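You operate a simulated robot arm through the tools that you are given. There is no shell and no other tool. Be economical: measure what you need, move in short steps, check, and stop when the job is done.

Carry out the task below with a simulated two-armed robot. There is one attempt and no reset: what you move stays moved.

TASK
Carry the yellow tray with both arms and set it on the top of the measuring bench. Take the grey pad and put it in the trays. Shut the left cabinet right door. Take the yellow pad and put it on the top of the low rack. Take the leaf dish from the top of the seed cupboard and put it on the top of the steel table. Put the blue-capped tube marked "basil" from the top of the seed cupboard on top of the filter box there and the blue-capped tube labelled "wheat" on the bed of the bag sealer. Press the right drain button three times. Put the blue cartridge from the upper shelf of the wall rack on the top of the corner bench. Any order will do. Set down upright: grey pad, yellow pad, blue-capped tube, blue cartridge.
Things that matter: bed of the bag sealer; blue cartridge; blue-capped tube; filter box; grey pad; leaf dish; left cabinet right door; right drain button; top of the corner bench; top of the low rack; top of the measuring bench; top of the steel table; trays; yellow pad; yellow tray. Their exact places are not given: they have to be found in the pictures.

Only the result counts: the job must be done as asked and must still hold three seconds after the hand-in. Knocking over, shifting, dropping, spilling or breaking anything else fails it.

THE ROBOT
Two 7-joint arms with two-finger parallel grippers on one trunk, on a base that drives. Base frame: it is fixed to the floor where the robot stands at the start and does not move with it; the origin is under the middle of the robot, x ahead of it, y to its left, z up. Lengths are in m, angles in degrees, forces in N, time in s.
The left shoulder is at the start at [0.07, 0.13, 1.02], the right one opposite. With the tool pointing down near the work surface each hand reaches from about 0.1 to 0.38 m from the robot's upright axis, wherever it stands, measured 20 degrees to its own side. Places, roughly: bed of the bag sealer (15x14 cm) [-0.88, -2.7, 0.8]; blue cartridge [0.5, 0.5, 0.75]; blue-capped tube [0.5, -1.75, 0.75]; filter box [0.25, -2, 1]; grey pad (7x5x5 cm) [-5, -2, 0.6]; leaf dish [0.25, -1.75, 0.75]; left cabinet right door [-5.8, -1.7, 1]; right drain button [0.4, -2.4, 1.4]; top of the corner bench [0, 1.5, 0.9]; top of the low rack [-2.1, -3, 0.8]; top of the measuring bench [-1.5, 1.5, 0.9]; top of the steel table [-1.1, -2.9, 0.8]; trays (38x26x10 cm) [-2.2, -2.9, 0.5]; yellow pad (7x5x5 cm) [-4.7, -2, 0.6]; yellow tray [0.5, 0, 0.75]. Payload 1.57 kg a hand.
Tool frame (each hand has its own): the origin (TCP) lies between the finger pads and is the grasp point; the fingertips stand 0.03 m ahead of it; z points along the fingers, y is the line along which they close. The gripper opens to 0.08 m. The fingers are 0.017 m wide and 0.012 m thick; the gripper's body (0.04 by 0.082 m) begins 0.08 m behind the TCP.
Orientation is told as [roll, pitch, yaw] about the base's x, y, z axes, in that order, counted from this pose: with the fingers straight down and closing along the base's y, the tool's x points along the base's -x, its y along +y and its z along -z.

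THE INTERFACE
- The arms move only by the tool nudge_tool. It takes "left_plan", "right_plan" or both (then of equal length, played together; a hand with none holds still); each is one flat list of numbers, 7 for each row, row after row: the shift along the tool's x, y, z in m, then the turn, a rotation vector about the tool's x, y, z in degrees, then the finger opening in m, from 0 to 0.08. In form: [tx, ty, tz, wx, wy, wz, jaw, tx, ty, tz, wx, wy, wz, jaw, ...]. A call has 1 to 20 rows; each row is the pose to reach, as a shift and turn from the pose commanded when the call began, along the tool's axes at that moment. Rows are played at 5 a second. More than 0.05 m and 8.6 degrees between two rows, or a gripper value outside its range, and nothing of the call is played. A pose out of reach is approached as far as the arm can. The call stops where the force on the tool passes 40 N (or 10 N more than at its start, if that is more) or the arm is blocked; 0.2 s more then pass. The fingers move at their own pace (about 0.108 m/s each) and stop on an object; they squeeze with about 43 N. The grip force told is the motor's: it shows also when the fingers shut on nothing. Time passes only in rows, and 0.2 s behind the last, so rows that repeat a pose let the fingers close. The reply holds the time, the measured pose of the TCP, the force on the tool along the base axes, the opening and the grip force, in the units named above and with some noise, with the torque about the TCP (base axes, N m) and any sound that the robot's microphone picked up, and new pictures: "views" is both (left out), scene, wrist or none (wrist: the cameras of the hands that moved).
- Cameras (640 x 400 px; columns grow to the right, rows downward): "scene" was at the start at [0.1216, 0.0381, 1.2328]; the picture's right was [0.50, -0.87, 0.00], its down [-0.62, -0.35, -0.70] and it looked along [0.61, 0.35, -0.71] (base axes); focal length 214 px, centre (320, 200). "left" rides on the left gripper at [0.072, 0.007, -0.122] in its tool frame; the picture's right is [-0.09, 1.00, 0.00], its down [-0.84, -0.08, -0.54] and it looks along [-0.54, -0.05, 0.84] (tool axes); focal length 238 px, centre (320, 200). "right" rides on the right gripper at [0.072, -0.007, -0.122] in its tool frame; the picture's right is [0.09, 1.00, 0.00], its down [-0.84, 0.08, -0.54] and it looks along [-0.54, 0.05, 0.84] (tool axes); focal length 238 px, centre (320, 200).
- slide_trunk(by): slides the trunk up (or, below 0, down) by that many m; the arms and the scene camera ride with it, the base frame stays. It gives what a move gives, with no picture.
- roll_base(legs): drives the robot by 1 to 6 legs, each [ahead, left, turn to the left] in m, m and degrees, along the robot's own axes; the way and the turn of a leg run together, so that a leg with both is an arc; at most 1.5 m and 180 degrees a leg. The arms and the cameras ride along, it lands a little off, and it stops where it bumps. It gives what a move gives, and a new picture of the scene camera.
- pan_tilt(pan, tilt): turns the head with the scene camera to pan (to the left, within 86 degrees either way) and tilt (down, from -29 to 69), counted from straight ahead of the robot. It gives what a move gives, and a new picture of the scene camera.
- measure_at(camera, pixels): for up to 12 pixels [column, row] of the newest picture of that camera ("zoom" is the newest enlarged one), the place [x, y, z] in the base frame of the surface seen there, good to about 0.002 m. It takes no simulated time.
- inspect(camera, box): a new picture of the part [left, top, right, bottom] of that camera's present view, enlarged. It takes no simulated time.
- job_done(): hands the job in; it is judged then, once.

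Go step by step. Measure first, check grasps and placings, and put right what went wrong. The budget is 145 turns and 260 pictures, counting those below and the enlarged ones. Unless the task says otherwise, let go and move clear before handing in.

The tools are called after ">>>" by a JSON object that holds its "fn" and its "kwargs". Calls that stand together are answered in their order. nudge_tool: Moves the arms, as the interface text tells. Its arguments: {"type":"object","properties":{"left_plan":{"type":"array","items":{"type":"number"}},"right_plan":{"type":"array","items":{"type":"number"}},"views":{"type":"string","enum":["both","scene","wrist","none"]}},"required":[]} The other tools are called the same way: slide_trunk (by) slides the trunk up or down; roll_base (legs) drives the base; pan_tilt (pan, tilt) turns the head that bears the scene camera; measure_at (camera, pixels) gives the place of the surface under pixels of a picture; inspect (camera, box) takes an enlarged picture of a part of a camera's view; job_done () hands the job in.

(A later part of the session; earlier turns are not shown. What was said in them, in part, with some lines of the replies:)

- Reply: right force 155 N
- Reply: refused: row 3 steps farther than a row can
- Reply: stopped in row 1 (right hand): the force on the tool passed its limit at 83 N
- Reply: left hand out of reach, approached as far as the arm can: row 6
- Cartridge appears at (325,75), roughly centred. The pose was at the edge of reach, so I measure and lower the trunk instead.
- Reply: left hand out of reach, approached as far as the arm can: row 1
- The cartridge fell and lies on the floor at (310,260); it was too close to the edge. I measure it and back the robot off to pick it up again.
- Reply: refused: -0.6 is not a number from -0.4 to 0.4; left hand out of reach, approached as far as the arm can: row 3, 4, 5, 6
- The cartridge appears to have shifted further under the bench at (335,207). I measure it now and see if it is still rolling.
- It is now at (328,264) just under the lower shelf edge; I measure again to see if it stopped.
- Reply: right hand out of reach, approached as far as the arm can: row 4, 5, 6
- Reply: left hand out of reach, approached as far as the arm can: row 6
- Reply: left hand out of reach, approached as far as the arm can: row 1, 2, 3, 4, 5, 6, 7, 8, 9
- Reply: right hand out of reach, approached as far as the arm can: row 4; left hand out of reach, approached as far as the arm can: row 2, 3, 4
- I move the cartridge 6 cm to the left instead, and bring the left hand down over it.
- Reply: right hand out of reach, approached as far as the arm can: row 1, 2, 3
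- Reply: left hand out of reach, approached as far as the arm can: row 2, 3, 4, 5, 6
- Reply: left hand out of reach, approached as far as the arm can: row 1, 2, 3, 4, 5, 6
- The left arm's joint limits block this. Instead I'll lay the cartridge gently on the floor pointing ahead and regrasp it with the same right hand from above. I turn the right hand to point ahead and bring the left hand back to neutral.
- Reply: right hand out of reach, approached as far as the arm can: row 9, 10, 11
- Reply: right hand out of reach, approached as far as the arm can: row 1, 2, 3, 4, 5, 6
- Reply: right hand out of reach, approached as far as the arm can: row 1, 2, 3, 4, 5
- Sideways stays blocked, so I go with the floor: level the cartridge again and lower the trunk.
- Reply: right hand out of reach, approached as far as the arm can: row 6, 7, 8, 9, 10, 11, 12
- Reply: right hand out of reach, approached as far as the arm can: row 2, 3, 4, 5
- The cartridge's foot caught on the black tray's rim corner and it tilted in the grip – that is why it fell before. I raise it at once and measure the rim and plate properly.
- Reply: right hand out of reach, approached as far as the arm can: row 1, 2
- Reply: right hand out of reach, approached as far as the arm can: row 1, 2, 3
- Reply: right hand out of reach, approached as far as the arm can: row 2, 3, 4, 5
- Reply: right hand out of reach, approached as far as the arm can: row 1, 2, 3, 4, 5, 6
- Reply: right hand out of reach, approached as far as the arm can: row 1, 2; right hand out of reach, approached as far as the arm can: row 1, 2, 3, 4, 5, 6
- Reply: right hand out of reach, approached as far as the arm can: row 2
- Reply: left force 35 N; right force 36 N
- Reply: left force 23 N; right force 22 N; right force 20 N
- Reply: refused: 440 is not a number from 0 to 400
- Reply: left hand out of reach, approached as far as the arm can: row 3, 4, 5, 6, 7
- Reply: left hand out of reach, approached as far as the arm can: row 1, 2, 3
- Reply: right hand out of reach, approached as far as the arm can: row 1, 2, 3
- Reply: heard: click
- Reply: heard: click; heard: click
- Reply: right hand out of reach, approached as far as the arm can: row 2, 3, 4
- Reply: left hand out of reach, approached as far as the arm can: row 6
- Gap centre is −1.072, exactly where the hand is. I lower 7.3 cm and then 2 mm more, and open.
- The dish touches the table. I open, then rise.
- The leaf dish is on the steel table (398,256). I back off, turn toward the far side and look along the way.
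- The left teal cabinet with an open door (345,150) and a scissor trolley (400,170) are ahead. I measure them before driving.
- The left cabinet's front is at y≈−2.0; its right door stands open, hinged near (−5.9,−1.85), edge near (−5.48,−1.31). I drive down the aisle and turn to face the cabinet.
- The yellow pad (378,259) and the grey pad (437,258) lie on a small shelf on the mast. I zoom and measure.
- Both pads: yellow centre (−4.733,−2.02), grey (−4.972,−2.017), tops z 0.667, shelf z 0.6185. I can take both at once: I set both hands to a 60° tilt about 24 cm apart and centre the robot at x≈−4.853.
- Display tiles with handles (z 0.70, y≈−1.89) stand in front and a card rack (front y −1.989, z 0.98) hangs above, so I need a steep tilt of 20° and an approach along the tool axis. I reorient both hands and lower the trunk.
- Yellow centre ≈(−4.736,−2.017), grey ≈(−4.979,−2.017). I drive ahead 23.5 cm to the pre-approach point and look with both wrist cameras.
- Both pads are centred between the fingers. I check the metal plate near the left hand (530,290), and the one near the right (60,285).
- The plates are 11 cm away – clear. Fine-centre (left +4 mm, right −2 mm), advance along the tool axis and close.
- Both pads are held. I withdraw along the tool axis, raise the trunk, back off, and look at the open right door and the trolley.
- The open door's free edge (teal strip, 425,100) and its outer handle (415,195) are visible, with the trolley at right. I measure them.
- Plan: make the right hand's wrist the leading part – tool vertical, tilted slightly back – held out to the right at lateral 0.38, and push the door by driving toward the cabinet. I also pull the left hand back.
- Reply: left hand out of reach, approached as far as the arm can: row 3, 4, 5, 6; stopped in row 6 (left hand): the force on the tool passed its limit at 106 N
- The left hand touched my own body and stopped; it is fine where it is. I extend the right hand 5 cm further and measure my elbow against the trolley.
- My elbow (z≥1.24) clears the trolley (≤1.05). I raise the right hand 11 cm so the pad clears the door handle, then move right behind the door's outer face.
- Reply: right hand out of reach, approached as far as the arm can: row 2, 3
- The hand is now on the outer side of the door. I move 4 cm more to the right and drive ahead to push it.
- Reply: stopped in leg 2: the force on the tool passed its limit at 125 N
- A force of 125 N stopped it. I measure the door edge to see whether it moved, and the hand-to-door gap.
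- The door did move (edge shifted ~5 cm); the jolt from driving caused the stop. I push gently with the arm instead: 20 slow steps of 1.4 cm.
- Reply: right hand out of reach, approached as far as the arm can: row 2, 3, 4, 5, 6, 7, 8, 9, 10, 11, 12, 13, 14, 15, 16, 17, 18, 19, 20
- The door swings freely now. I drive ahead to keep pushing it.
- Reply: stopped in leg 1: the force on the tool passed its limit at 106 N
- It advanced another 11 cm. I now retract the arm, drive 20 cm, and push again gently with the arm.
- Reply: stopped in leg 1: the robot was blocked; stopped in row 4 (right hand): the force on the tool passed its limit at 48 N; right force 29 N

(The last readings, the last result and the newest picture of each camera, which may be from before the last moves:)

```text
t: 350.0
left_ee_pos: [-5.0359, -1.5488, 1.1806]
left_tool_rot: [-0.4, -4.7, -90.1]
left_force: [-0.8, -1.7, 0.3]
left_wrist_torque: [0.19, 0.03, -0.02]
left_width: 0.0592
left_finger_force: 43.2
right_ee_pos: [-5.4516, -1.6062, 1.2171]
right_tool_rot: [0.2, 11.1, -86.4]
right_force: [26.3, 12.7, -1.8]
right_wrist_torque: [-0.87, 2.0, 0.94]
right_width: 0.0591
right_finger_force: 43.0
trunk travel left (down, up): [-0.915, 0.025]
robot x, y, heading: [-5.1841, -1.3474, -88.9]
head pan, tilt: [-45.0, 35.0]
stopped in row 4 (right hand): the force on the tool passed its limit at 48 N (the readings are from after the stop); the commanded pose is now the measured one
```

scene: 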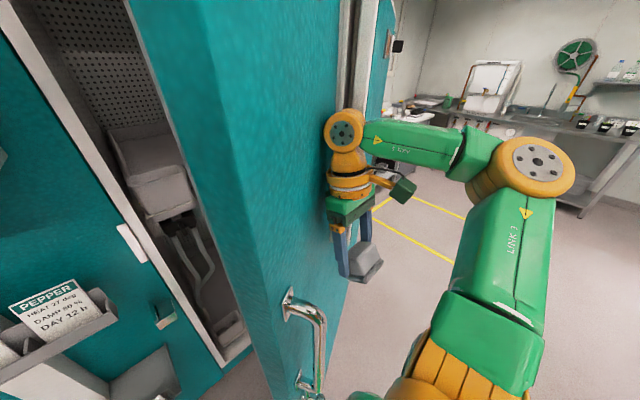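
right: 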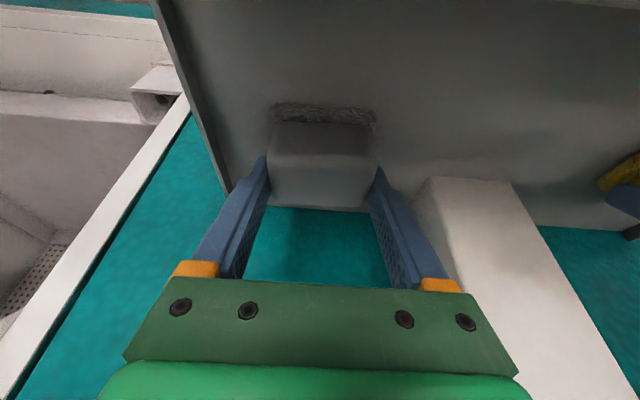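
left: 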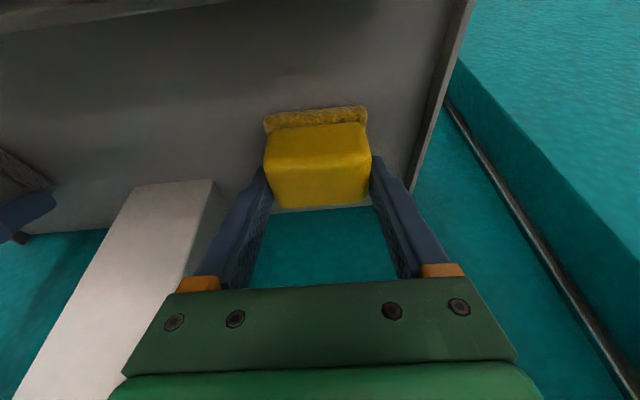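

The base is blocked because my body touches the door's handle. I retract the hand, step 15 cm left (away from the door's edge), and push on with the arm.

>>> {"fn": "nudge_tool", "kwargs": {"right_plan": [0.043, 0, -0.012, 0, 0, 0, 0.04, 0.086, 0, -0.024, 0, 0, 0, 0.04, 0.129, 0, -0.036, 0, 0, 0, 0.04], "views": "none"}}

>>> {"fn": "roll_base", "kwargs": {"legs": [[-0.03, 0.15, 0]]}}

>>> {"fn": "nudge_tool", "kwargs": {"right_plan": [-0.018, 0, -0.003, 0, 0, 0, 0.04, -0.036, 0, -0.007, 0, 0, 0, 0.04, -0.054, 0, -0.01, 0, 0, 0, 0.04, -0.072, 0, -0.014, 0, 0, 0, 0.04, -0.09, 0, -0.017, 0, 0, 0, 0.04, -0.108, 0, -0.021, 0, 0, 0, 0.04, -0.126, 0, -0.024, 0, 0, 0, 0.04, -0.144, 0, -0.028, 0, 0, 0, 0.04, -0.162, 0, -0.031, 0, 0, 0, 0.04, -0.18, 0, -0.035, 0, 0, 0, 0.04, -0.198, 0, -0.038, 0, 0, 0, 0.04, -0.216, 0, -0.042, 0, 0, 0, 0.04, -0.23, 0, -0.045, 0, 0, 0, 0.04], "views": "scene"}}

```text
t: 350.8
left_ee_pos: [-5.0478, -1.5518, 1.1814]
left_tool_rot: [0.2, -4.6, -90.3]
left_force: [0.8, 0.6, 0.9]
left_wrist_torque: [0.21, 0.03, 0.0]
left_width: 0.0589
left_finger_force: 43.1
right_ee_pos: [-5.4719, -1.4925, 1.2746]
right_tool_rot: [0.7, 11.1, -86.5]
right_force: [0.1, 0.1, 0.5]
right_wrist_torque: [-0.06, 0.04, 0.02]
right_width: 0.059
right_finger_force: 42.8
trunk travel left (down, up): [-0.915, 0.025]
robot x, y, heading: [-5.1859, -1.3486, -88.8]
head pan, tilt: [-45.0, 35.0]
```

```text
t: 352.2
left_ee_pos: [-4.9092, -1.5234, 1.1809]
left_tool_rot: [0.7, -4.3, -90.3]
left_force: [0.7, -0.5, 0.4]
left_wrist_torque: [0.17, 0.04, -0.05]
left_width: 0.0592
left_finger_force: 43.4
right_ee_pos: [-5.3353, -1.465, 1.273]
right_tool_rot: [1.1, 11.3, -86.4]
right_force: [0.4, 0.1, -0.7]
right_wrist_torque: [0.0, 0.01, 0.01]
right_width: 0.0591
right_finger_force: 42.9
trunk travel left (down, up): [-0.915, 0.025]
robot x, y, heading: [-5.0344, -1.3209, -88.4]
head pan, tilt: [-45.0, 35.0]
```

scene: 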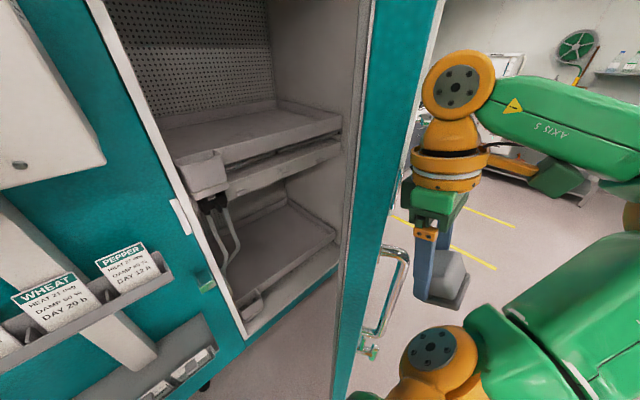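

```text
t: 355.0
left_ee_pos: [-4.9057, -1.522, 1.1816]
left_tool_rot: [0.5, -4.3, -90.1]
left_force: [-0.3, -1.0, -0.3]
left_wrist_torque: [0.1, 0.02, 0.0]
left_width: 0.0589
left_finger_force: 43.1
right_ee_pos: [-5.3107, -1.6818, 1.263]
right_tool_rot: [1.0, 11.3, -86.4]
right_force: [-0.1, 0.6, -0.2]
right_wrist_torque: [-0.01, -0.04, 0.02]
right_width: 0.0592
right_finger_force: 42.7
right hand out of reach, approached as far as the arm can: row 12, 13
trunk travel left (down, up): [-0.915, 0.025]
robot x, y, heading: [-5.0367, -1.3179, -88.7]
head pan, tilt: [-45.0, 35.0]
```

scene: 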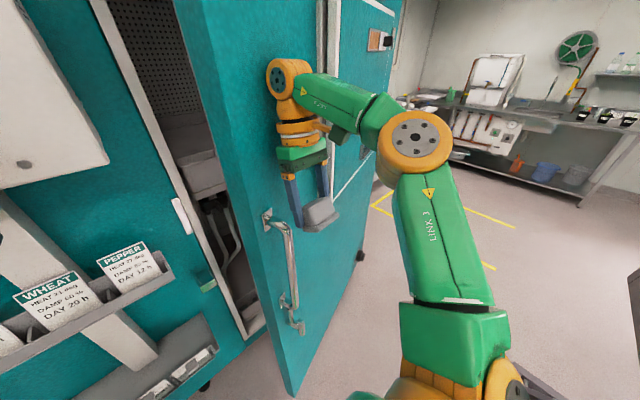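

Good progress. Same again: retract 20 cm, drive 20 cm ahead, push 23 cm.

>>> {"fn": "nudge_tool", "kwargs": {"right_plan": [0.048, 0, 0.009, 0, 0, 0, 0.04, 0.096, 0, 0.018, 0, 0, 0, 0.04, 0.144, 0, 0.027, 0, 0, 0, 0.04, 0.19, 0, 0.036, 0, 0, 0, 0.04], "views": "none"}}

>>> {"fn": "roll_base", "kwargs": {"legs": [[0.19, 0.03, 0]]}}

>>> {"fn": "nudge_tool", "kwargs": {"right_plan": [-0.018, 0, -0.003, 0, 0, 0, 0.04, -0.036, 0, -0.007, 0, 0, 0, 0.04, -0.054, 0, -0.01, 0, 0, 0, 0.04, -0.072, 0, -0.014, 0, 0, 0, 0.04, -0.09, 0, -0.017, 0, 0, 0, 0.04, -0.108, 0, -0.021, 0, 0, 0, 0.04, -0.126, 0, -0.024, 0, 0, 0, 0.04, -0.144, 0, -0.028, 0, 0, 0, 0.04, -0.162, 0, -0.031, 0, 0, 0, 0.04, -0.18, 0, -0.035, 0, 0, 0, 0.04, -0.198, 0, -0.038, 0, 0, 0, 0.04, -0.216, 0, -0.042, 0, 0, 0, 0.04], "views": "scene"}}

```text
t: 356.0
left_ee_pos: [-4.9045, -1.5185, 1.1818]
left_tool_rot: [0.4, -4.6, -90.2]
left_force: [0.8, -0.5, 1.1]
left_wrist_torque: [0.14, 0.0, 0.0]
left_width: 0.0588
left_finger_force: 43.1
right_ee_pos: [-5.3211, -1.4872, 1.2675]
right_tool_rot: [1.0, 11.2, -86.4]
right_force: [-1.3, 0.7, 0.4]
right_wrist_torque: [-0.06, 0.01, -0.01]
right_width: 0.0589
right_finger_force: 42.6
trunk travel left (down, up): [-0.915, 0.025]
robot x, y, heading: [-5.0304, -1.3233, -88.5]
head pan, tilt: [-45.0, 35.0]
```

```text
t: 357.6
left_ee_pos: [-4.8725, -1.707, 1.1825]
left_tool_rot: [0.5, -4.5, -90.2]
left_force: [-0.6, -0.7, 0.3]
left_wrist_torque: [0.1, 0.01, 0.03]
left_width: 0.0593
left_finger_force: 42.8
right_ee_pos: [-5.2898, -1.6763, 1.2672]
right_tool_rot: [0.9, 11.2, -86.5]
right_force: [-0.1, 0.0, -0.9]
right_wrist_torque: [-0.03, -0.02, -0.02]
right_width: 0.0591
right_finger_force: 43.1
trunk travel left (down, up): [-0.915, 0.025]
robot x, y, heading: [-5.0004, -1.5057, -88.8]
head pan, tilt: [-45.0, 35.0]
```

scene: 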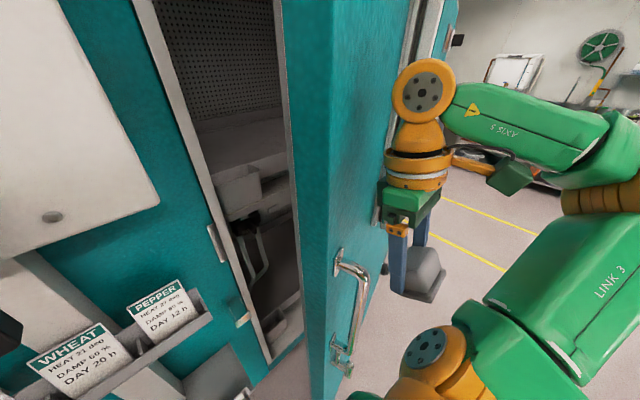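

```text
t: 360.2
left_ee_pos: [-4.8711, -1.7106, 1.1803]
left_tool_rot: [0.5, -4.3, -90.2]
left_force: [0.1, -1.0, -0.4]
left_wrist_torque: [0.19, 0.05, -0.04]
left_width: 0.0589
left_finger_force: 43.0
right_ee_pos: [-5.267, -1.8862, 1.256]
right_tool_rot: [0.8, 11.1, -86.6]
right_force: [0.6, -0.3, -0.8]
right_wrist_torque: [-0.01, 0.06, 0.02]
right_width: 0.0589
right_finger_force: 42.8
right hand out of reach, approached as far as the arm can: row 11, 12
trunk travel left (down, up): [-0.915, 0.025]
robot x, y, heading: [-5.002, -1.5066, -88.7]
head pan, tilt: [-45.0, 35.0]
```

scene: 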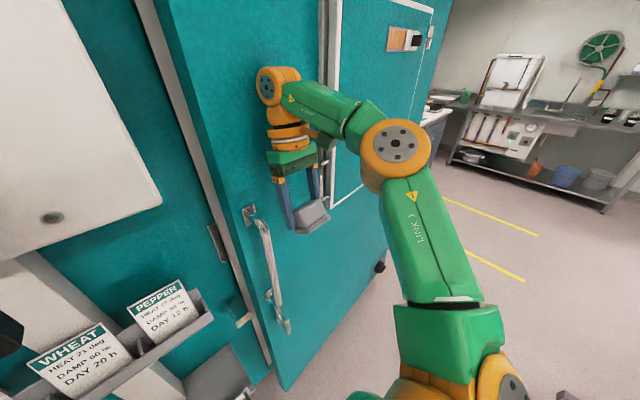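

Almost shut. One more round: retract 12 cm, drive 11 cm, push until it resists.

>>> {"fn": "nudge_tool", "kwargs": {"right_plan": [0.04, 0, 0.008, 0, 0, 0, 0.04, 0.08, 0, 0.015, 0, 0, 0, 0.04, 0.12, 0, 0.023, 0, 0, 0, 0.04], "views": "none"}}

>>> {"fn": "roll_base", "kwargs": {"legs": [[0.11, 0, 0]]}}

>>> {"fn": "nudge_tool", "kwargs": {"right_plan": [-0.02, 0, -0.004, 0, 0, 0, 0.04, -0.04, 0, -0.008, 0, 0, 0, 0.04, -0.06, 0, -0.011, 0, 0, 0, 0.04, -0.075, 0, -0.014, 0, 0, 0, 0.04, -0.09, 0, -0.017, 0, 0, 0, 0.04, -0.105, 0, -0.02, 0, 0, 0, 0.04, -0.12, 0, -0.023, 0, 0, 0, 0.04, -0.135, 0, -0.026, 0, 0, 0, 0.04, -0.15, 0, -0.028, 0, 0, 0, 0.04, -0.16, 0, -0.03, 0, 0, 0, 0.04], "views": "scene"}}

```text
t: 361.0
left_ee_pos: [-4.8719, -1.7078, 1.1816]
left_tool_rot: [0.6, -4.5, -90.2]
left_force: [0.4, -0.3, 1.0]
left_wrist_torque: [0.2, -0.07, 0.02]
left_width: 0.0591
left_finger_force: 43.1
right_ee_pos: [-5.2742, -1.7605, 1.2584]
right_tool_rot: [1.0, 11.1, -86.5]
right_force: [0.2, 0.7, -1.2]
right_wrist_torque: [0.01, -0.03, 0.01]
right_width: 0.059
right_finger_force: 43.0
trunk travel left (down, up): [-0.915, 0.025]
robot x, y, heading: [-5.0008, -1.5097, -88.7]
head pan, tilt: [-45.0, 35.0]
```

```text
t: 362.2
left_ee_pos: [-4.8699, -1.8122, 1.1818]
left_tool_rot: [0.5, -4.7, -90.2]
left_force: [-0.2, -1.3, -0.5]
left_wrist_torque: [0.22, 0.04, 0.0]
left_width: 0.0592
left_finger_force: 43.1
right_ee_pos: [-5.2704, -1.864, 1.2597]
right_tool_rot: [1.0, 10.8, -86.5]
right_force: [0.2, 0.7, 0.0]
right_wrist_torque: [-0.05, -0.01, 0.0]
right_width: 0.059
right_finger_force: 42.8
trunk travel left (down, up): [-0.915, 0.025]
robot x, y, heading: [-5.0013, -1.6136, -88.8]
head pan, tilt: [-45.0, 35.0]
```

scene: 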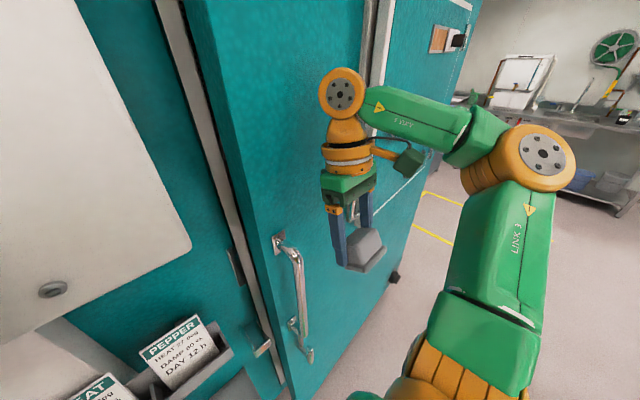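

```text
t: 364.6
left_ee_pos: [-4.868, -1.7963, 1.184]
left_tool_rot: [0.4, -5.6, -90.4]
left_force: [-0.5, -1.3, -0.8]
left_wrist_torque: [0.25, -0.07, 0.02]
left_width: 0.0588
left_finger_force: 43.4
right_ee_pos: [-5.2644, -1.982, 1.2462]
right_tool_rot: [0.8, 9.8, -86.7]
right_force: [0.3, 0.0, 0.2]
right_wrist_torque: [-0.03, -0.01, 0.01]
right_width: 0.0589
right_finger_force: 43.0
right hand out of reach, approached as far as the arm can: row 8, 9, 10
trunk travel left (down, up): [-0.915, 0.025]
robot x, y, heading: [-5.0025, -1.6151, -89.0]
head pan, tilt: [-45.0, 35.0]
stopped in row 10 (right hand): the arm was blocked; the commanded pose is now the measured one
5 turns are left
```

scene: 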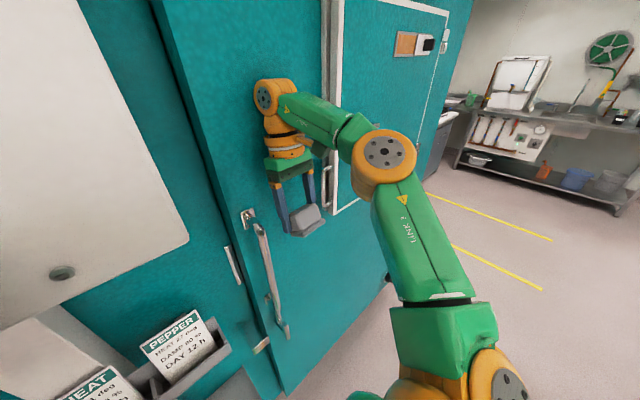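

The door is shut: the arm was blocked with the door flush. Only 5 turns remain, so I batch: retreat, re-pose both hands, drive to the low rack and look.

>>> {"fn": "nudge_tool", "kwargs": {"right_plan": [0.045, 0, 0.008, 0, 0, 0, 0.04, 0.09, 0, 0.015, 0, 0, 0, 0.04], "views": "none"}}

>>> {"fn": "roll_base", "kwargs": {"legs": [[-0.55, 0, 0]]}}

>>> {"fn": "nudge_tool", "kwargs": {"left_plan": [-0.03, 0, 0.002, 0, -2, 0, 0.04, -0.06, 0, 0.005, 0, -4, 0, 0.04, -0.09, 0, 0.008, 0, -6, 0, 0.04, -0.115, 0, 0.01, 0, -8, 0, 0.04, -0.14, 0, 0.012, 0, -10, 0, 0.04, -0.16, 0, 0.014, 0, -12, 0, 0.04, -0.18, 0, 0.016, 0, -14.5, 0, 0.04], "right_plan": [-0.015, 0.019, -0.003, 0, -7.8, 0, 0.04, -0.03, 0.038, -0.006, 0, -15.7, 0, 0.04, -0.045, 0.058, -0.009, 0, -23.5, 0, 0.04, -0.06, 0.077, -0.012, 0, -31.4, 0, 0.04, -0.075, 0.096, -0.015, 0, -39.2, 0, 0.04, -0.09, 0.115, -0.018, 0, -47.1, 0, 0.04, -0.105, 0.135, -0.02, 0, -55, 0, 0.04], "views": "none"}}

>>> {"fn": "roll_base", "kwargs": {"legs": [[0, 1.5, 0], [0, 1.3, -1], [0.6, 0, 0]]}}

>>> {"fn": "slide_trunk", "kwargs": {"by": -0.22}}

>>> {"fn": "pan_tilt", "kwargs": {"pan": 0, "tilt": 35}}

>>> {"fn": "measure_at", "kwargs": {"camera": "scene", "pixels": [[320, 60], [320, 100], [320, 140], [320, 180], [320, 220], [320, 260], [240, 120], [240, 180], [240, 220], [400, 120], [400, 180], [400, 220]]}}

>>> {"fn": "inspect", "kwargs": {"camera": "scene", "box": [160, 50, 480, 250]}}

```text
t: 365.2
left_ee_pos: [-4.8697, -1.8119, 1.1836]
left_tool_rot: [0.5, -4.8, -90.3]
left_force: [-0.9, -1.2, 0.3]
left_wrist_torque: [0.26, 0.0, 0.04]
left_width: 0.0589
left_finger_force: 43.2
right_ee_pos: [-5.2699, -1.9092, 1.2433]
right_tool_rot: [1.1, 10.7, -86.6]
right_force: [-1.2, 1.0, 0.1]
right_wrist_torque: [-0.1, 0.02, 0.0]
right_width: 0.0593
right_finger_force: 42.4
trunk travel left (down, up): [-0.915, 0.025]
robot x, y, heading: [-4.997, -1.6181, -88.8]
head pan, tilt: [-45.0, 35.0]
```

```text
t: 368.4
left_ee_pos: [-4.8811, -1.2698, 1.1802]
left_tool_rot: [0.5, -4.3, -90.3]
left_force: [0.6, -1.4, -0.1]
left_wrist_torque: [0.29, 0.01, 0.02]
left_width: 0.0591
left_finger_force: 43.2
right_ee_pos: [-5.2837, -1.3666, 1.2404]
right_tool_rot: [0.9, 11.2, -86.7]
right_force: [-0.5, 0.1, -0.6]
right_wrist_torque: [0.0, 0.03, 0.02]
right_width: 0.0592
right_finger_force: 42.8
trunk travel left (down, up): [-0.915, 0.025]
robot x, y, heading: [-5.0104, -1.062, -89.0]
head pan, tilt: [-45.0, 35.0]
```

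scene: 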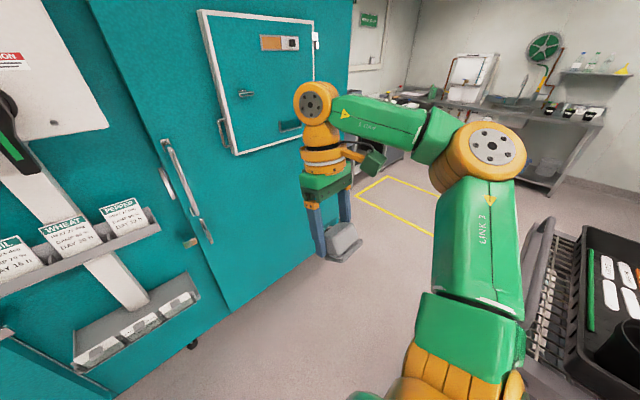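

```text
t: 369.9
left_ee_pos: [-4.8807, -1.4483, 1.1782]
left_tool_rot: [0.4, -18.9, -90.5]
left_force: [0.4, 0.3, -0.3]
left_wrist_torque: [0.0, 0.01, 0.0]
left_width: 0.0591
left_finger_force: 43.1
right_ee_pos: [-5.1395, -1.4654, 1.243]
right_tool_rot: [1.5, -43.9, -87.6]
right_force: [-0.4, -0.5, -0.1]
right_wrist_torque: [0.0, 0.04, 0.03]
right_width: 0.0592
right_finger_force: 43.1
trunk travel left (down, up): [-0.915, 0.025]
robot x, y, heading: [-5.01, -1.068, -88.8]
head pan, tilt: [-45.0, 35.0]
```

```text
t: 386.5
left_ee_pos: [-2.0253, -1.8811, 1.1791]
left_tool_rot: [0.5, -19.0, -87.9]
left_force: [0.9, 0.0, 0.0]
left_wrist_torque: [-0.01, 0.01, -0.01]
left_width: 0.0591
left_finger_force: 42.7
right_ee_pos: [-2.2854, -1.9093, 1.2429]
right_tool_rot: [1.3, -44.0, -85.1]
right_force: [0.6, -0.7, 0.0]
right_wrist_torque: [0.0, -0.01, 0.02]
right_width: 0.059
right_finger_force: 42.8
trunk travel left (down, up): [-0.915, 0.025]
robot x, y, heading: [-2.1692, -1.5083, -86.2]
head pan, tilt: [-45.0, 35.0]
```

scene: 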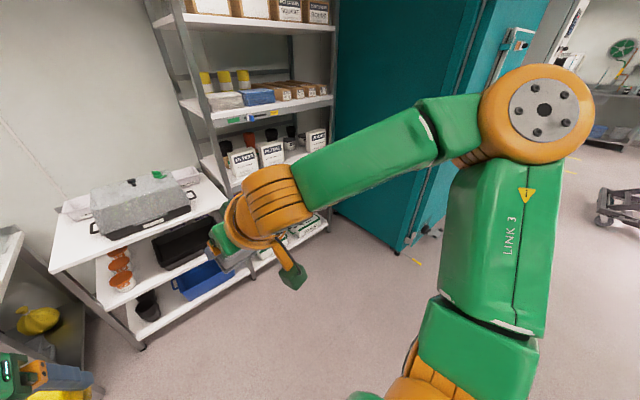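

```text
t: 388.8
left_ee_pos: [-2.0259, -1.8826, 0.9588]
left_tool_rot: [0.5, -18.9, -87.9]
left_force: [1.2, -0.1, 0.2]
left_wrist_torque: [0.01, -0.01, 0.03]
left_width: 0.0591
left_finger_force: 42.6
right_ee_pos: [-2.2855, -1.911, 1.0234]
right_tool_rot: [1.4, -44.0, -85.1]
right_force: [-1.1, 0.3, -0.1]
right_wrist_torque: [-0.01, 0.02, 0.01]
right_width: 0.0594
right_finger_force: 42.5
trunk travel left (down, up): [-0.695, 0.245]
robot x, y, heading: [-2.1665, -1.5053, -86.2]
head pan, tilt: [-45.0, 35.0]
```

```text
t: 389.9
left_ee_pos: [-2.0239, -1.8829, 0.9588]
left_tool_rot: [0.6, -19.0, -87.8]
left_force: [0.0, -0.4, 0.1]
left_wrist_torque: [0.0, 0.0, -0.01]
left_width: 0.059
left_finger_force: 43.3
right_ee_pos: [-2.2859, -1.9113, 1.0223]
right_tool_rot: [1.4, -43.8, -85.2]
right_force: [-0.5, -0.1, 0.0]
right_wrist_torque: [-0.03, -0.03, 0.01]
right_width: 0.0591
right_finger_force: 43.1
trunk travel left (down, up): [-0.695, 0.245]
robot x, y, heading: [-2.171, -1.5058, -86.3]
head pan, tilt: [0.0, 35.0]
```

scene: 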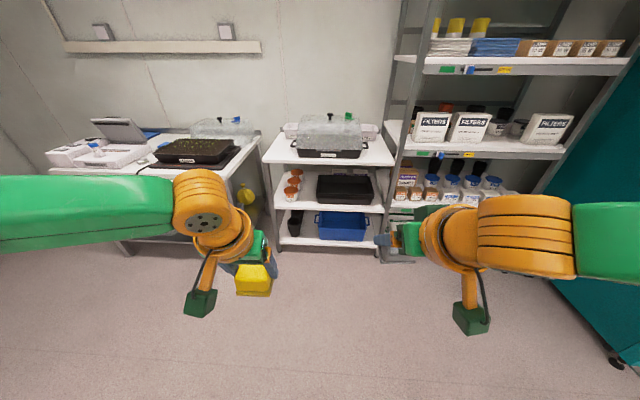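

```text
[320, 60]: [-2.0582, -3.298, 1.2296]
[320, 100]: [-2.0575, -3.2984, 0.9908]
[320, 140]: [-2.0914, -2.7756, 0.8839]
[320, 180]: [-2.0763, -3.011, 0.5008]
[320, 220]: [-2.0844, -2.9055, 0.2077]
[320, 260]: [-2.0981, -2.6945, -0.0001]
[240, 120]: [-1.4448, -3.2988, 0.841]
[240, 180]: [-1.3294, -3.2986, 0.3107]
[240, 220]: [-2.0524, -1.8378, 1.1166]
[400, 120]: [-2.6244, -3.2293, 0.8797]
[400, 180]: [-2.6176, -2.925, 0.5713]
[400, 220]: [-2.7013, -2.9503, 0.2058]
```

```text
2.00 times, centred on (320, 150) of scene
4 turns are left
```

zoom: 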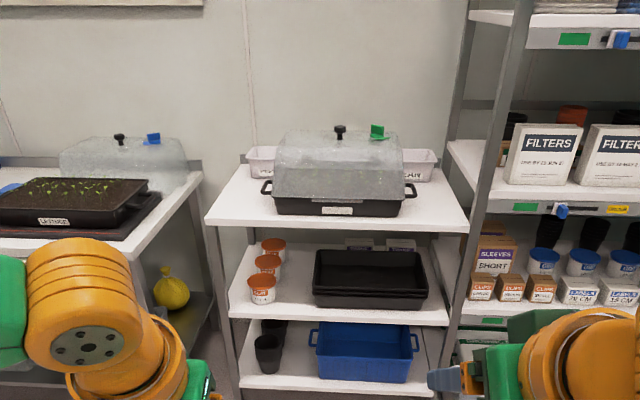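

The low rack: covered tray on top, black trays on the middle shelf, free space on the top's front corners. I measure these points, square up and drive closer.

>>> {"fn": "measure_at", "kwargs": {"camera": "zoom", "pixels": [[235, 205], [255, 216], [340, 222], [440, 210], [275, 212], [405, 212], [370, 300], [316, 290], [427, 292], [370, 275], [370, 252], [340, 232]]}}

>>> {"fn": "roll_base", "kwargs": {"legs": [[0, 0, -3.7], [0.35, 0, 0]]}}

>>> {"fn": "pan_tilt", "kwargs": {"pan": 0, "tilt": 45}}

>>> {"fn": "measure_at", "kwargs": {"camera": "scene", "pixels": [[260, 140], [260, 150], [260, 160], [320, 160], [380, 150], [380, 160], [320, 190], [320, 200], [320, 210], [350, 190], [300, 200], [350, 205]]}}

>>> {"fn": "inspect", "kwargs": {"camera": "scene", "box": [220, 80, 428, 240]}}

```text
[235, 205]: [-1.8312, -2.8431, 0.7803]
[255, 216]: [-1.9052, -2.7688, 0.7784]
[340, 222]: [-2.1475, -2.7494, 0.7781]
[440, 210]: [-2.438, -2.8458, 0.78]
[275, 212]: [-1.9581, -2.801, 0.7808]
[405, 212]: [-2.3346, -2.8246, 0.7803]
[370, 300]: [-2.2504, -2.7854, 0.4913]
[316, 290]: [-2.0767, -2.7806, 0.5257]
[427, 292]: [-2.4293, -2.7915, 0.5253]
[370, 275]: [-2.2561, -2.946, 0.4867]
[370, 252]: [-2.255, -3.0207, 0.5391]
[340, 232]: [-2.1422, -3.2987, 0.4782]
```

```text
t: 392.6
left_ee_pos: [-2.0489, -2.2464, 0.959]
left_tool_rot: [0.4, -18.9, -91.6]
left_force: [-0.1, 0.0, -0.7]
left_wrist_torque: [0.0, 0.02, 0.0]
left_width: 0.0592
left_finger_force: 42.6
right_ee_pos: [-2.3086, -2.2573, 1.0224]
right_tool_rot: [1.4, -44.0, -88.8]
right_force: [0.6, 0.1, -0.9]
right_wrist_torque: [0.0, -0.01, 0.02]
right_width: 0.0591
right_finger_force: 43.0
trunk travel left (down, up): [-0.695, 0.245]
robot x, y, heading: [-2.1688, -1.8611, -89.6]
head pan, tilt: [0.0, 35.0]
```

scene: 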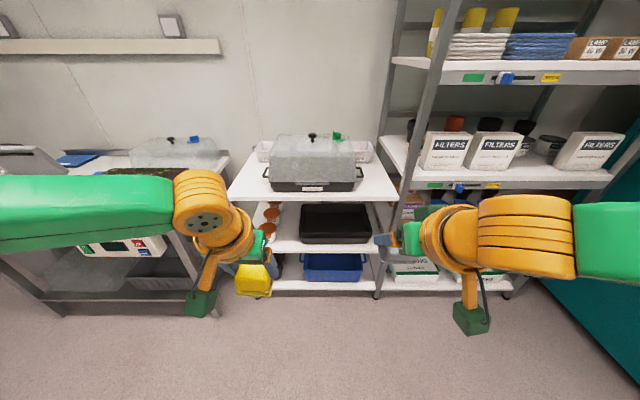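

```text
t: 393.4
left_ee_pos: [-2.0489, -2.2471, 0.9587]
left_tool_rot: [0.5, -18.9, -91.5]
left_force: [-0.7, -0.1, -0.8]
left_wrist_torque: [-0.02, -0.01, 0.02]
left_width: 0.059
left_finger_force: 43.3
right_ee_pos: [-2.3098, -2.2583, 1.0225]
right_tool_rot: [1.4, -44.0, -88.8]
right_force: [-0.4, 0.9, 0.3]
right_wrist_torque: [-0.01, -0.01, 0.03]
right_width: 0.0589
right_finger_force: 43.2
trunk travel left (down, up): [-0.695, 0.245]
robot x, y, heading: [-2.1745, -1.8668, -89.9]
head pan, tilt: [0.0, 45.0]
```

scene: 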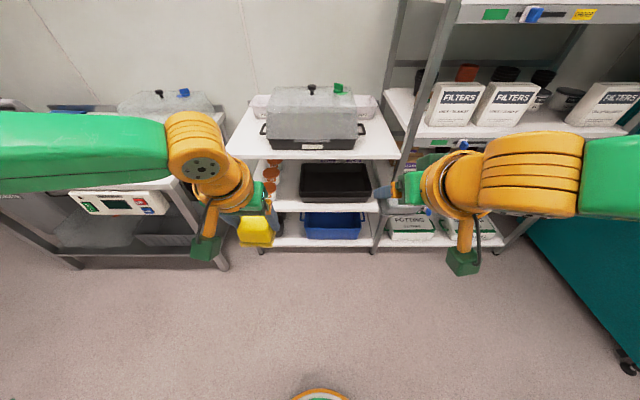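

```text
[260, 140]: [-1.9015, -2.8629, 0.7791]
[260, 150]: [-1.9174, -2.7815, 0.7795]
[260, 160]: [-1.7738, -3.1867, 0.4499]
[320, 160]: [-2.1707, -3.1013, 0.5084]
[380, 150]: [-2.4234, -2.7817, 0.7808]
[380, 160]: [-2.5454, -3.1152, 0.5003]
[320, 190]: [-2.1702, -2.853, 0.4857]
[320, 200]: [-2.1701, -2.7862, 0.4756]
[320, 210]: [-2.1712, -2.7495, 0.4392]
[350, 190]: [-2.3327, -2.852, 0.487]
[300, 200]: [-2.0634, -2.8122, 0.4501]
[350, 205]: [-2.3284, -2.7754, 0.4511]
```

```text
2.50 times, centred on (324, 160) of scene
3 turns are left
```

zoom: 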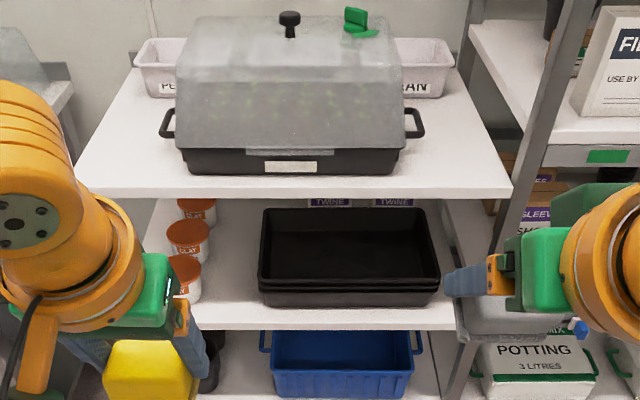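

Top of rack z 0.780 with a free front-left corner near (−1.85,−2.80); black trays: rim z 0.5255, floor z 0.487, x −2.08…−2.43, front y −2.78. I now place the yellow pad and pre-position for the grey one, all in one batch.

>>> {"fn": "nudge_tool", "kwargs": {"right_plan": [-0.008, 0, -0.044, 0, 0, 0, 0.04, -0.016, 0, -0.088, 0, 0, 0, 0.04, -0.024, 0, -0.133, 0, 0, 0, 0.04, -0.032, 0, -0.1775, 0, 0, 0, 0.04], "views": "none"}}

>>> {"fn": "roll_base", "kwargs": {"legs": [[0, 0.199, 0], [0.548, 0, 0]]}}

>>> {"fn": "nudge_tool", "kwargs": {"left_plan": [0.0105, 0, 0.0305, 0, 0, 0, 0.04, 0.021, 0, 0.061, 0, 0, 0, 0.04, 0.0315, 0, 0.0915, 0, 0, 0, 0.04, 0.04, 0, 0.116, 0, 0, 0, 0.04, 0.042, 0, 0.122, 0, 0, 0, 0.04, 0.0425, 0, 0.1235, 0, 0, 0, 0.04], "views": "wrist"}}

>>> {"fn": "nudge_tool", "kwargs": {"left_plan": [0, 0, 0, 0, 0, 0, 0.065, 0, 0, 0, 0, 0, 0, 0.075, 0, 0, 0, 0, 0, 0, 0.075, -0.0114, 0, -0.033, 0, 0, 0, 0.075, -0.0228, 0, -0.066, 0, 0, 0, 0.075, -0.0342, 0, -0.099, 0, 0, 0, 0.075, -0.0456, 0, -0.1324, 0, 0, 0, 0.075], "views": "wrist"}}

>>> {"fn": "roll_base", "kwargs": {"legs": [[-0.3, 0, 0], [0, -0.14, 0]]}}

>>> {"fn": "slide_trunk", "kwargs": {"by": -0.25}}

>>> {"fn": "nudge_tool", "kwargs": {"right_plan": [0.008, 0, 0.044, 0, 0, 0, 0.04, 0.016, 0, 0.088, 0, 0, 0, 0.04, 0.024, 0, 0.133, 0, 0, 0, 0.04, 0.032, 0, 0.1775, 0, 0, 0, 0.04], "views": "both"}}

>>> {"fn": "measure_at", "kwargs": {"camera": "scene", "pixels": [[300, 180], [320, 180], [340, 180], [320, 160], [320, 140], [320, 200], [320, 120], [260, 140], [260, 110], [240, 120], [280, 160], [360, 170]]}}

```text
t: 394.4
left_ee_pos: [-2.0489, -2.2444, 0.9585]
left_tool_rot: [0.5, -19.0, -91.5]
left_force: [0.2, 0.8, -0.8]
left_wrist_torque: [-0.02, -0.01, -0.02]
left_width: 0.0591
left_finger_force: 43.7
right_ee_pos: [-2.3163, -2.1574, 1.1756]
right_tool_rot: [1.3, -43.8, -88.6]
right_force: [-0.4, 1.1, 0.6]
right_wrist_torque: [-0.01, -0.01, 0.0]
right_width: 0.0588
right_finger_force: 42.9
trunk travel left (down, up): [-0.695, 0.245]
robot x, y, heading: [-2.1725, -1.8585, -89.9]
head pan, tilt: [0.0, 45.0]
```

```text
t: 398.7
left_ee_pos: [-1.8438, -2.7889, 0.9591]
left_tool_rot: [0.5, -18.9, -91.0]
left_force: [0.5, -0.8, -1.1]
left_wrist_torque: [0.0, 0.02, -0.02]
left_width: 0.0591
left_finger_force: 43.6
right_ee_pos: [-2.1121, -2.7083, 1.1765]
right_tool_rot: [1.4, -44.0, -88.2]
right_force: [0.3, 0.4, -1.0]
right_wrist_torque: [-0.02, 0.01, 0.0]
right_width: 0.0591
right_finger_force: 43.0
trunk travel left (down, up): [-0.695, 0.245]
robot x, y, heading: [-1.9705, -2.4016, -89.5]
head pan, tilt: [0.0, 45.0]
```

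scene: 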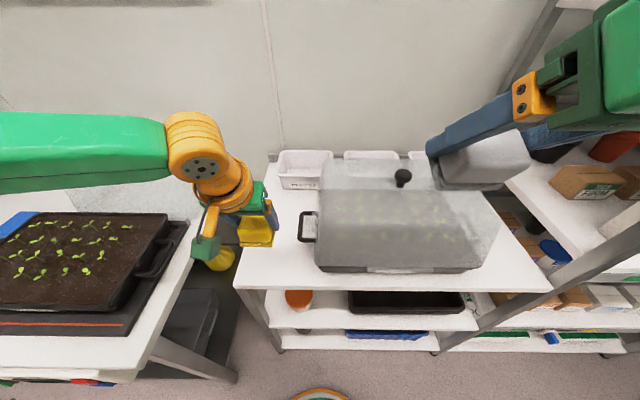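

```text
t: 400.1
left_ee_pos: [-1.8418, -2.7886, 0.8272]
left_tool_rot: [0.4, -18.9, -90.9]
left_force: [0.8, 0.3, -0.6]
left_wrist_torque: [0.01, 0.0, -0.04]
left_width: 0.0592
left_finger_force: 43.2
right_ee_pos: [-2.1124, -2.7075, 1.1758]
right_tool_rot: [1.4, -43.9, -88.2]
right_force: [0.6, 0.7, -0.2]
right_wrist_torque: [0.0, -0.02, 0.0]
right_width: 0.0591
right_finger_force: 42.7
trunk travel left (down, up): [-0.695, 0.245]
robot x, y, heading: [-1.9712, -2.405, -89.3]
head pan, tilt: [0.0, 45.0]
```

left: 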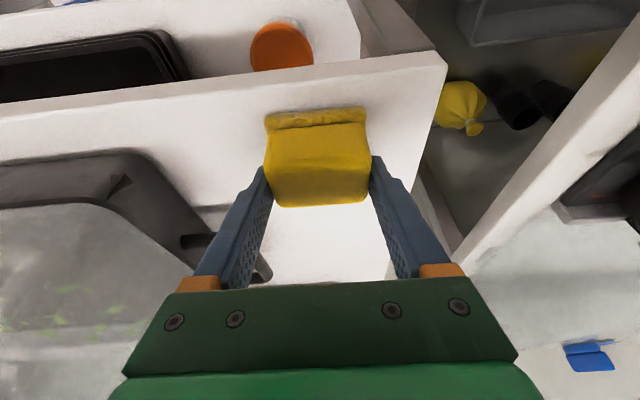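

```text
t: 401.7
left_ee_pos: [-1.8433, -2.7875, 0.9685]
left_tool_rot: [0.6, -18.9, -91.1]
left_force: [-0.3, 0.2, 1.2]
left_wrist_torque: [0.0, -0.04, -0.05]
left_width: 0.0749
left_finger_force: 0.1
right_ee_pos: [-2.1131, -2.707, 1.1762]
right_tool_rot: [1.4, -44.0, -88.1]
right_force: [-0.1, -0.6, 0.0]
right_wrist_torque: [-0.03, -0.02, -0.01]
right_width: 0.0589
right_finger_force: 43.5
trunk travel left (down, up): [-0.695, 0.245]
robot x, y, heading: [-1.9694, -2.4034, -89.1]
head pan, tilt: [0.0, 45.0]
```

left: 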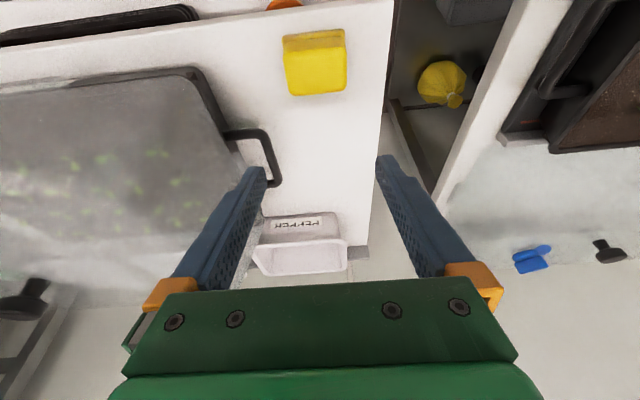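

```text
t: 404.7
left_ee_pos: [-1.9876, -2.4828, 0.9673]
left_tool_rot: [0.3, -19.0, -90.9]
left_force: [0.3, -0.6, -0.1]
left_wrist_torque: [0.01, -0.01, 0.0]
left_width: 0.0752
left_finger_force: 0.0
right_ee_pos: [-2.257, -2.4011, 1.1767]
right_tool_rot: [1.2, -43.9, -88.1]
right_force: [-0.5, -0.7, -0.2]
right_wrist_torque: [0.04, 0.02, -0.02]
right_width: 0.0589
right_finger_force: 42.4
trunk travel left (down, up): [-0.695, 0.245]
robot x, y, heading: [-2.1135, -2.1017, -89.4]
head pan, tilt: [0.0, 45.0]
```

scene: 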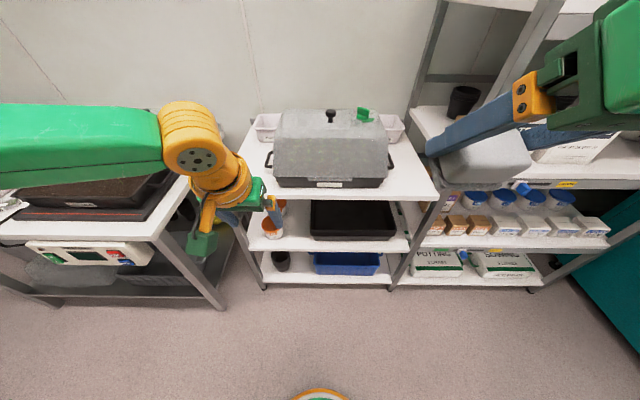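

```text
t: 407.3
left_ee_pos: [-1.9903, -2.4828, 0.7178]
left_tool_rot: [0.5, -18.9, -90.9]
left_force: [-0.3, 0.1, -0.2]
left_wrist_torque: [-0.02, -0.03, 0.02]
left_width: 0.0749
left_finger_force: 0.1
right_ee_pos: [-2.2593, -2.4005, 0.9258]
right_tool_rot: [1.3, -43.9, -88.2]
right_force: [0.8, -1.1, -0.8]
right_wrist_torque: [0.01, 0.02, 0.0]
right_width: 0.059
right_finger_force: 43.0
trunk travel left (down, up): [-0.445, 0.495]
robot x, y, heading: [-2.1169, -2.0987, -89.4]
head pan, tilt: [0.0, 45.0]
```

```text
t: 408.3
left_ee_pos: [-1.9884, -2.4839, 0.7171]
left_tool_rot: [0.5, -18.8, -90.9]
left_force: [0.2, 0.9, 0.1]
left_wrist_torque: [0.02, 0.02, 0.0]
left_width: 0.0749
left_finger_force: 0.1
right_ee_pos: [-2.2517, -2.5002, 0.776]
right_tool_rot: [1.4, -43.8, -88.2]
right_force: [0.7, -0.7, -0.9]
right_wrist_torque: [-0.01, -0.01, -0.01]
right_width: 0.0591
right_finger_force: 42.5
trunk travel left (down, up): [-0.445, 0.495]
robot x, y, heading: [-2.1175, -2.1021, -89.5]
head pan, tilt: [0.0, 45.0]
```

scene: 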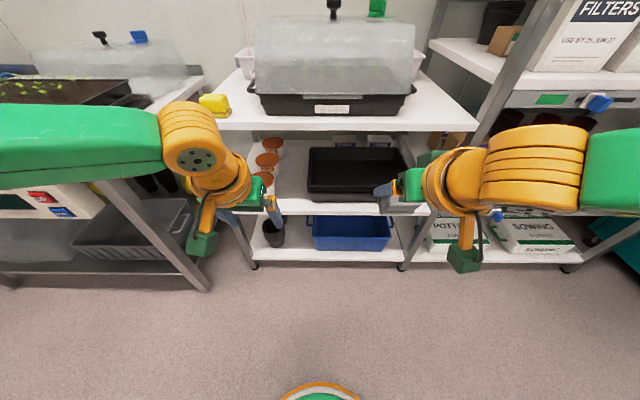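
right: 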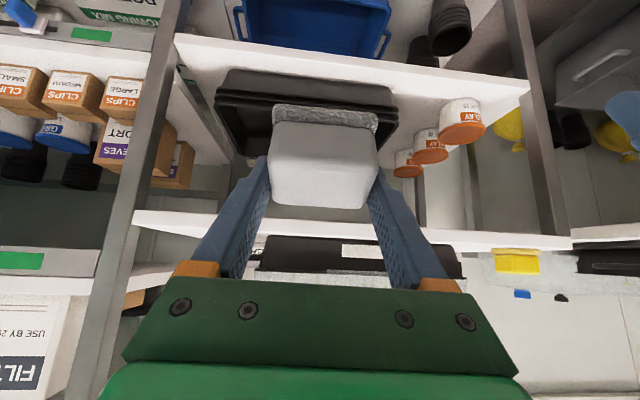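

```text
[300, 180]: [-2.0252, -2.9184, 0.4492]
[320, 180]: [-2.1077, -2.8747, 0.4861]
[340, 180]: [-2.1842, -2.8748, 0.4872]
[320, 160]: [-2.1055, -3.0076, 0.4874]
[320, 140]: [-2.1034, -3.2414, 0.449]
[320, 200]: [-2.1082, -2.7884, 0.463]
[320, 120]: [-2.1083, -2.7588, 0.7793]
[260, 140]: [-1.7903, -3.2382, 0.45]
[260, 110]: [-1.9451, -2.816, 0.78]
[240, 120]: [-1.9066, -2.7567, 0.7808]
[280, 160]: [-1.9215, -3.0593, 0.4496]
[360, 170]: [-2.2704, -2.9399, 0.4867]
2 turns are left
```

The yellow pad stands on the rack top. Now the grey pad: pull the left hand back, lower the right, drive in, move over the tray rim and down, release, and withdraw along the same path.

>>> {"fn": "nudge_tool", "kwargs": {"left_plan": [0.038, 0, -0.013, 0, 0, 0, 0.075, 0.076, 0, -0.026, 0, 0, 0, 0.075, 0.1135, 0, -0.039, 0, 0, 0, 0.075], "right_plan": [0.0315, 0, 0.0327, 0, 0, 0, 0.04, 0.063, 0, 0.0653, 0, 0, 0, 0.04, 0.0945, 0, 0.098, 0, 0, 0, 0.04], "views": "none"}}

>>> {"fn": "roll_base", "kwargs": {"legs": [[0.23, 0, 0]]}}

>>> {"fn": "nudge_tool", "kwargs": {"right_plan": [-0.013, 0, 0.037, 0, 0, 0, 0.04, -0.0261, 0, 0.0739, 0, 0, 0, 0.04, -0.0304, 0, 0.1198, 0, 0, 0, 0.04, -0.0111, 0, 0.1471, 0, 0, 0, 0.04, -0.0097, 0, 0.1485, 0, 0, 0, 0.04], "views": "wrist"}}

>>> {"fn": "nudge_tool", "kwargs": {"right_plan": [0, 0, 0, 0, 0, 0, 0.065, 0, 0, 0, 0, 0, 0, 0.075, 0, 0, 0, 0, 0, 0, 0.075, 0, 0, 0, 0, 0, 0, 0.075, -0.0207, 0, -0.0287, 0, 0, 0, 0.075, -0.0164, 0, -0.0746, 0, 0, 0, 0.075, -0.003, 0, -0.111, 0, 0, 0, 0.075, 0.0097, 0, -0.1485, 0, 0, 0, 0.075], "views": "wrist"}}

>>> {"fn": "roll_base", "kwargs": {"legs": [[-0.3, 0, 0]]}}

>>> {"fn": "inspect", "kwargs": {"camera": "scene", "box": [200, 60, 440, 260]}}

```text
t: 409.1
left_ee_pos: [-1.9899, -2.3636, 0.7174]
left_tool_rot: [0.5, -19.0, -90.8]
left_force: [-0.2, 0.1, 0.0]
left_wrist_torque: [0.04, 0.0, -0.01]
left_width: 0.0748
left_finger_force: 0.1
right_ee_pos: [-2.2497, -2.5008, 0.6364]
right_tool_rot: [1.5, -43.8, -88.3]
right_force: [1.3, 0.8, -0.8]
right_wrist_torque: [0.0, -0.01, -0.01]
right_width: 0.0592
right_finger_force: 43.1
trunk travel left (down, up): [-0.445, 0.495]
robot x, y, heading: [-2.1169, -2.1005, -89.2]
head pan, tilt: [0.0, 45.0]
```

```text
t: 410.8
left_ee_pos: [-1.9863, -2.5955, 0.7184]
left_tool_rot: [0.5, -18.9, -91.0]
left_force: [-1.0, -0.6, -0.3]
left_wrist_torque: [-0.02, 0.01, -0.02]
left_width: 0.075
left_finger_force: 0.0
right_ee_pos: [-2.2479, -2.7321, 0.6362]
right_tool_rot: [1.4, -43.9, -88.3]
right_force: [0.1, 1.4, -0.4]
right_wrist_torque: [0.02, 0.0, -0.02]
right_width: 0.0589
right_finger_force: 43.0
trunk travel left (down, up): [-0.445, 0.495]
robot x, y, heading: [-2.1139, -2.3341, -89.3]
head pan, tilt: [0.0, 45.0]
```

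scene: 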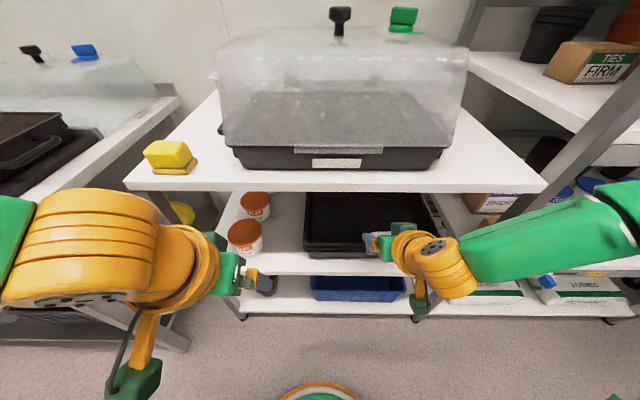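

```text
t: 411.9
left_ee_pos: [-1.9849, -2.5902, 0.7207]
left_tool_rot: [0.4, -19.3, -90.8]
left_force: [-0.6, 0.2, -0.1]
left_wrist_torque: [-0.01, -0.01, -0.01]
left_width: 0.0749
left_finger_force: 0.2
right_ee_pos: [-2.2642, -2.8223, 0.5929]
right_tool_rot: [1.2, -45.9, -87.6]
right_force: [5.9, 0.1, 27.2]
right_wrist_torque: [0.16, 0.6, -0.04]
right_width: 0.0594
right_finger_force: 43.1
right hand out of reach, approached as far as the arm can: row 3, 4, 5
trunk travel left (down, up): [-0.445, 0.495]
robot x, y, heading: [-2.113, -2.3317, -89.2]
head pan, tilt: [0.0, 45.0]
stopped in row 5 (right hand): the force on the tool passed its limit at 56 N (the readings are from after the stop); the commanded pose is now the measured one
```

right: 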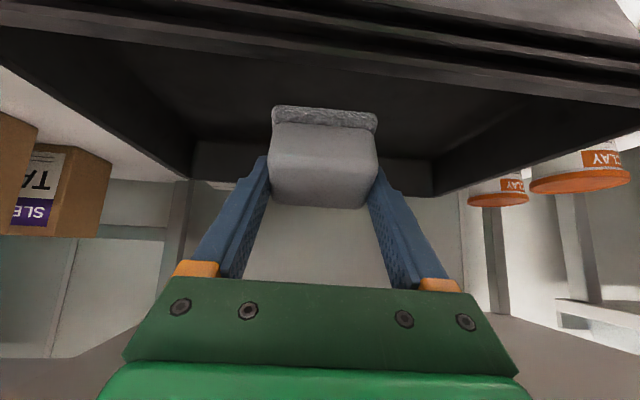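

```text
t: 413.7
left_ee_pos: [-1.9852, -2.5945, 0.7188]
left_tool_rot: [0.5, -19.0, -90.9]
left_force: [-0.1, -0.1, 0.8]
left_wrist_torque: [0.0, 0.02, 0.02]
left_width: 0.0749
left_finger_force: 0.0
right_ee_pos: [-2.2735, -2.7225, 0.6873]
right_tool_rot: [1.5, -45.0, -88.0]
right_force: [-0.1, 0.5, 0.3]
right_wrist_torque: [0.01, -0.01, -0.01]
right_width: 0.0749
right_finger_force: 0.1
right hand out of reach, approached as far as the arm can: row 8
trunk travel left (down, up): [-0.445, 0.495]
robot x, y, heading: [-2.1135, -2.3293, -89.5]
head pan, tilt: [0.0, 45.0]
```

right: 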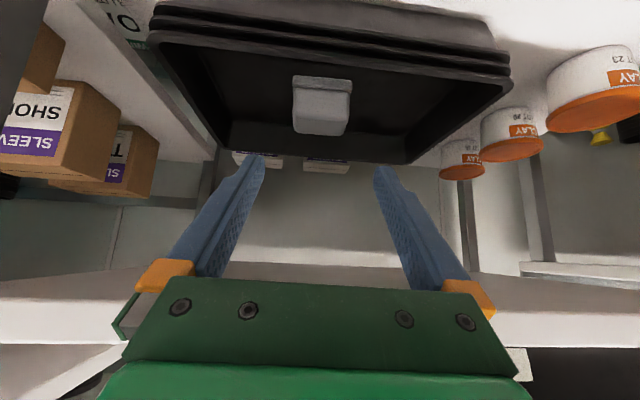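

```text
t: 415.7
left_ee_pos: [-1.9895, -2.2952, 0.7185]
left_tool_rot: [0.5, -18.9, -90.8]
left_force: [-0.7, -0.5, 0.2]
left_wrist_torque: [0.0, 0.02, 0.04]
left_width: 0.0751
left_finger_force: 0.0
right_ee_pos: [-2.2771, -2.4236, 0.6865]
right_tool_rot: [1.4, -45.0, -87.6]
right_force: [0.2, -0.9, -0.3]
right_wrist_torque: [-0.02, 0.02, -0.01]
right_width: 0.075
right_finger_force: 0.0
trunk travel left (down, up): [-0.445, 0.495]
robot x, y, heading: [-2.1179, -2.031, -89.3]
head pan, tilt: [0.0, 45.0]
```

scene: 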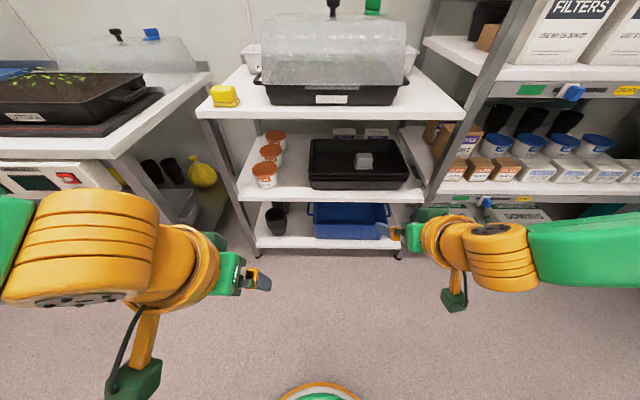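

```text
2.00 times, centred on (320, 160) of scene
1 turns are left
```

zoom: 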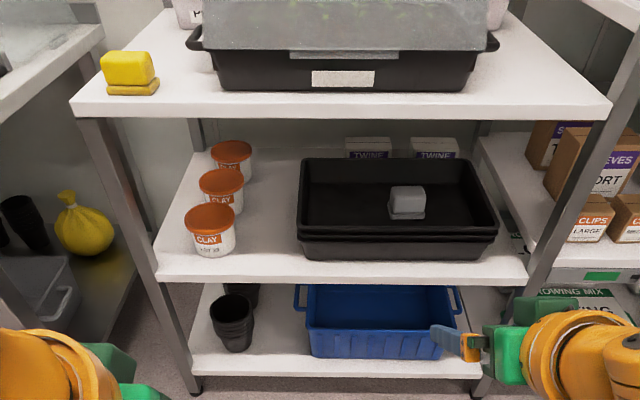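

The last zoom shows the grey pad upright inside the black trays (407,202) and the yellow pad upright on the rack top (128,70). Both hands are empty and clear, so I hand the job in.

>>> {"fn": "job_done", "kwargs": {}}

```text
The job is handed in.
```

I handed the job in with every step carried out. I had no turns left for a final look over the whole room.

- **Blue cartridge:** it stands upright on the corner bench. On the first try it fell to the floor. I picked it up again and it looked undamaged, but that drop could count against the result.
- **Black seedling tray on the corner bench:** my second try pressed the cartridge onto this tray's rim with about 12 N. I saw no shift in the tray.
- **Yellow tray:** it was carried with both arms and stands on the measuring bench.
- **Tubes:** "basil" stands on the filter box and "wheat" stands on the bed of the bag sealer.
- **Leaf dish:** it is on the steel table.
- **Right drain button:** I pressed the rightmost button, labelled "FAR", three times and heard a click each time.
- **Left cabinet right door:** I pushed it until the arm was blocked, and it looked flush in the next picture. I did not measure it.
- **Pads:** the yellow pad stands upright on top of the low rack. The grey pad stands upright in the black trays. The last picture shows both.
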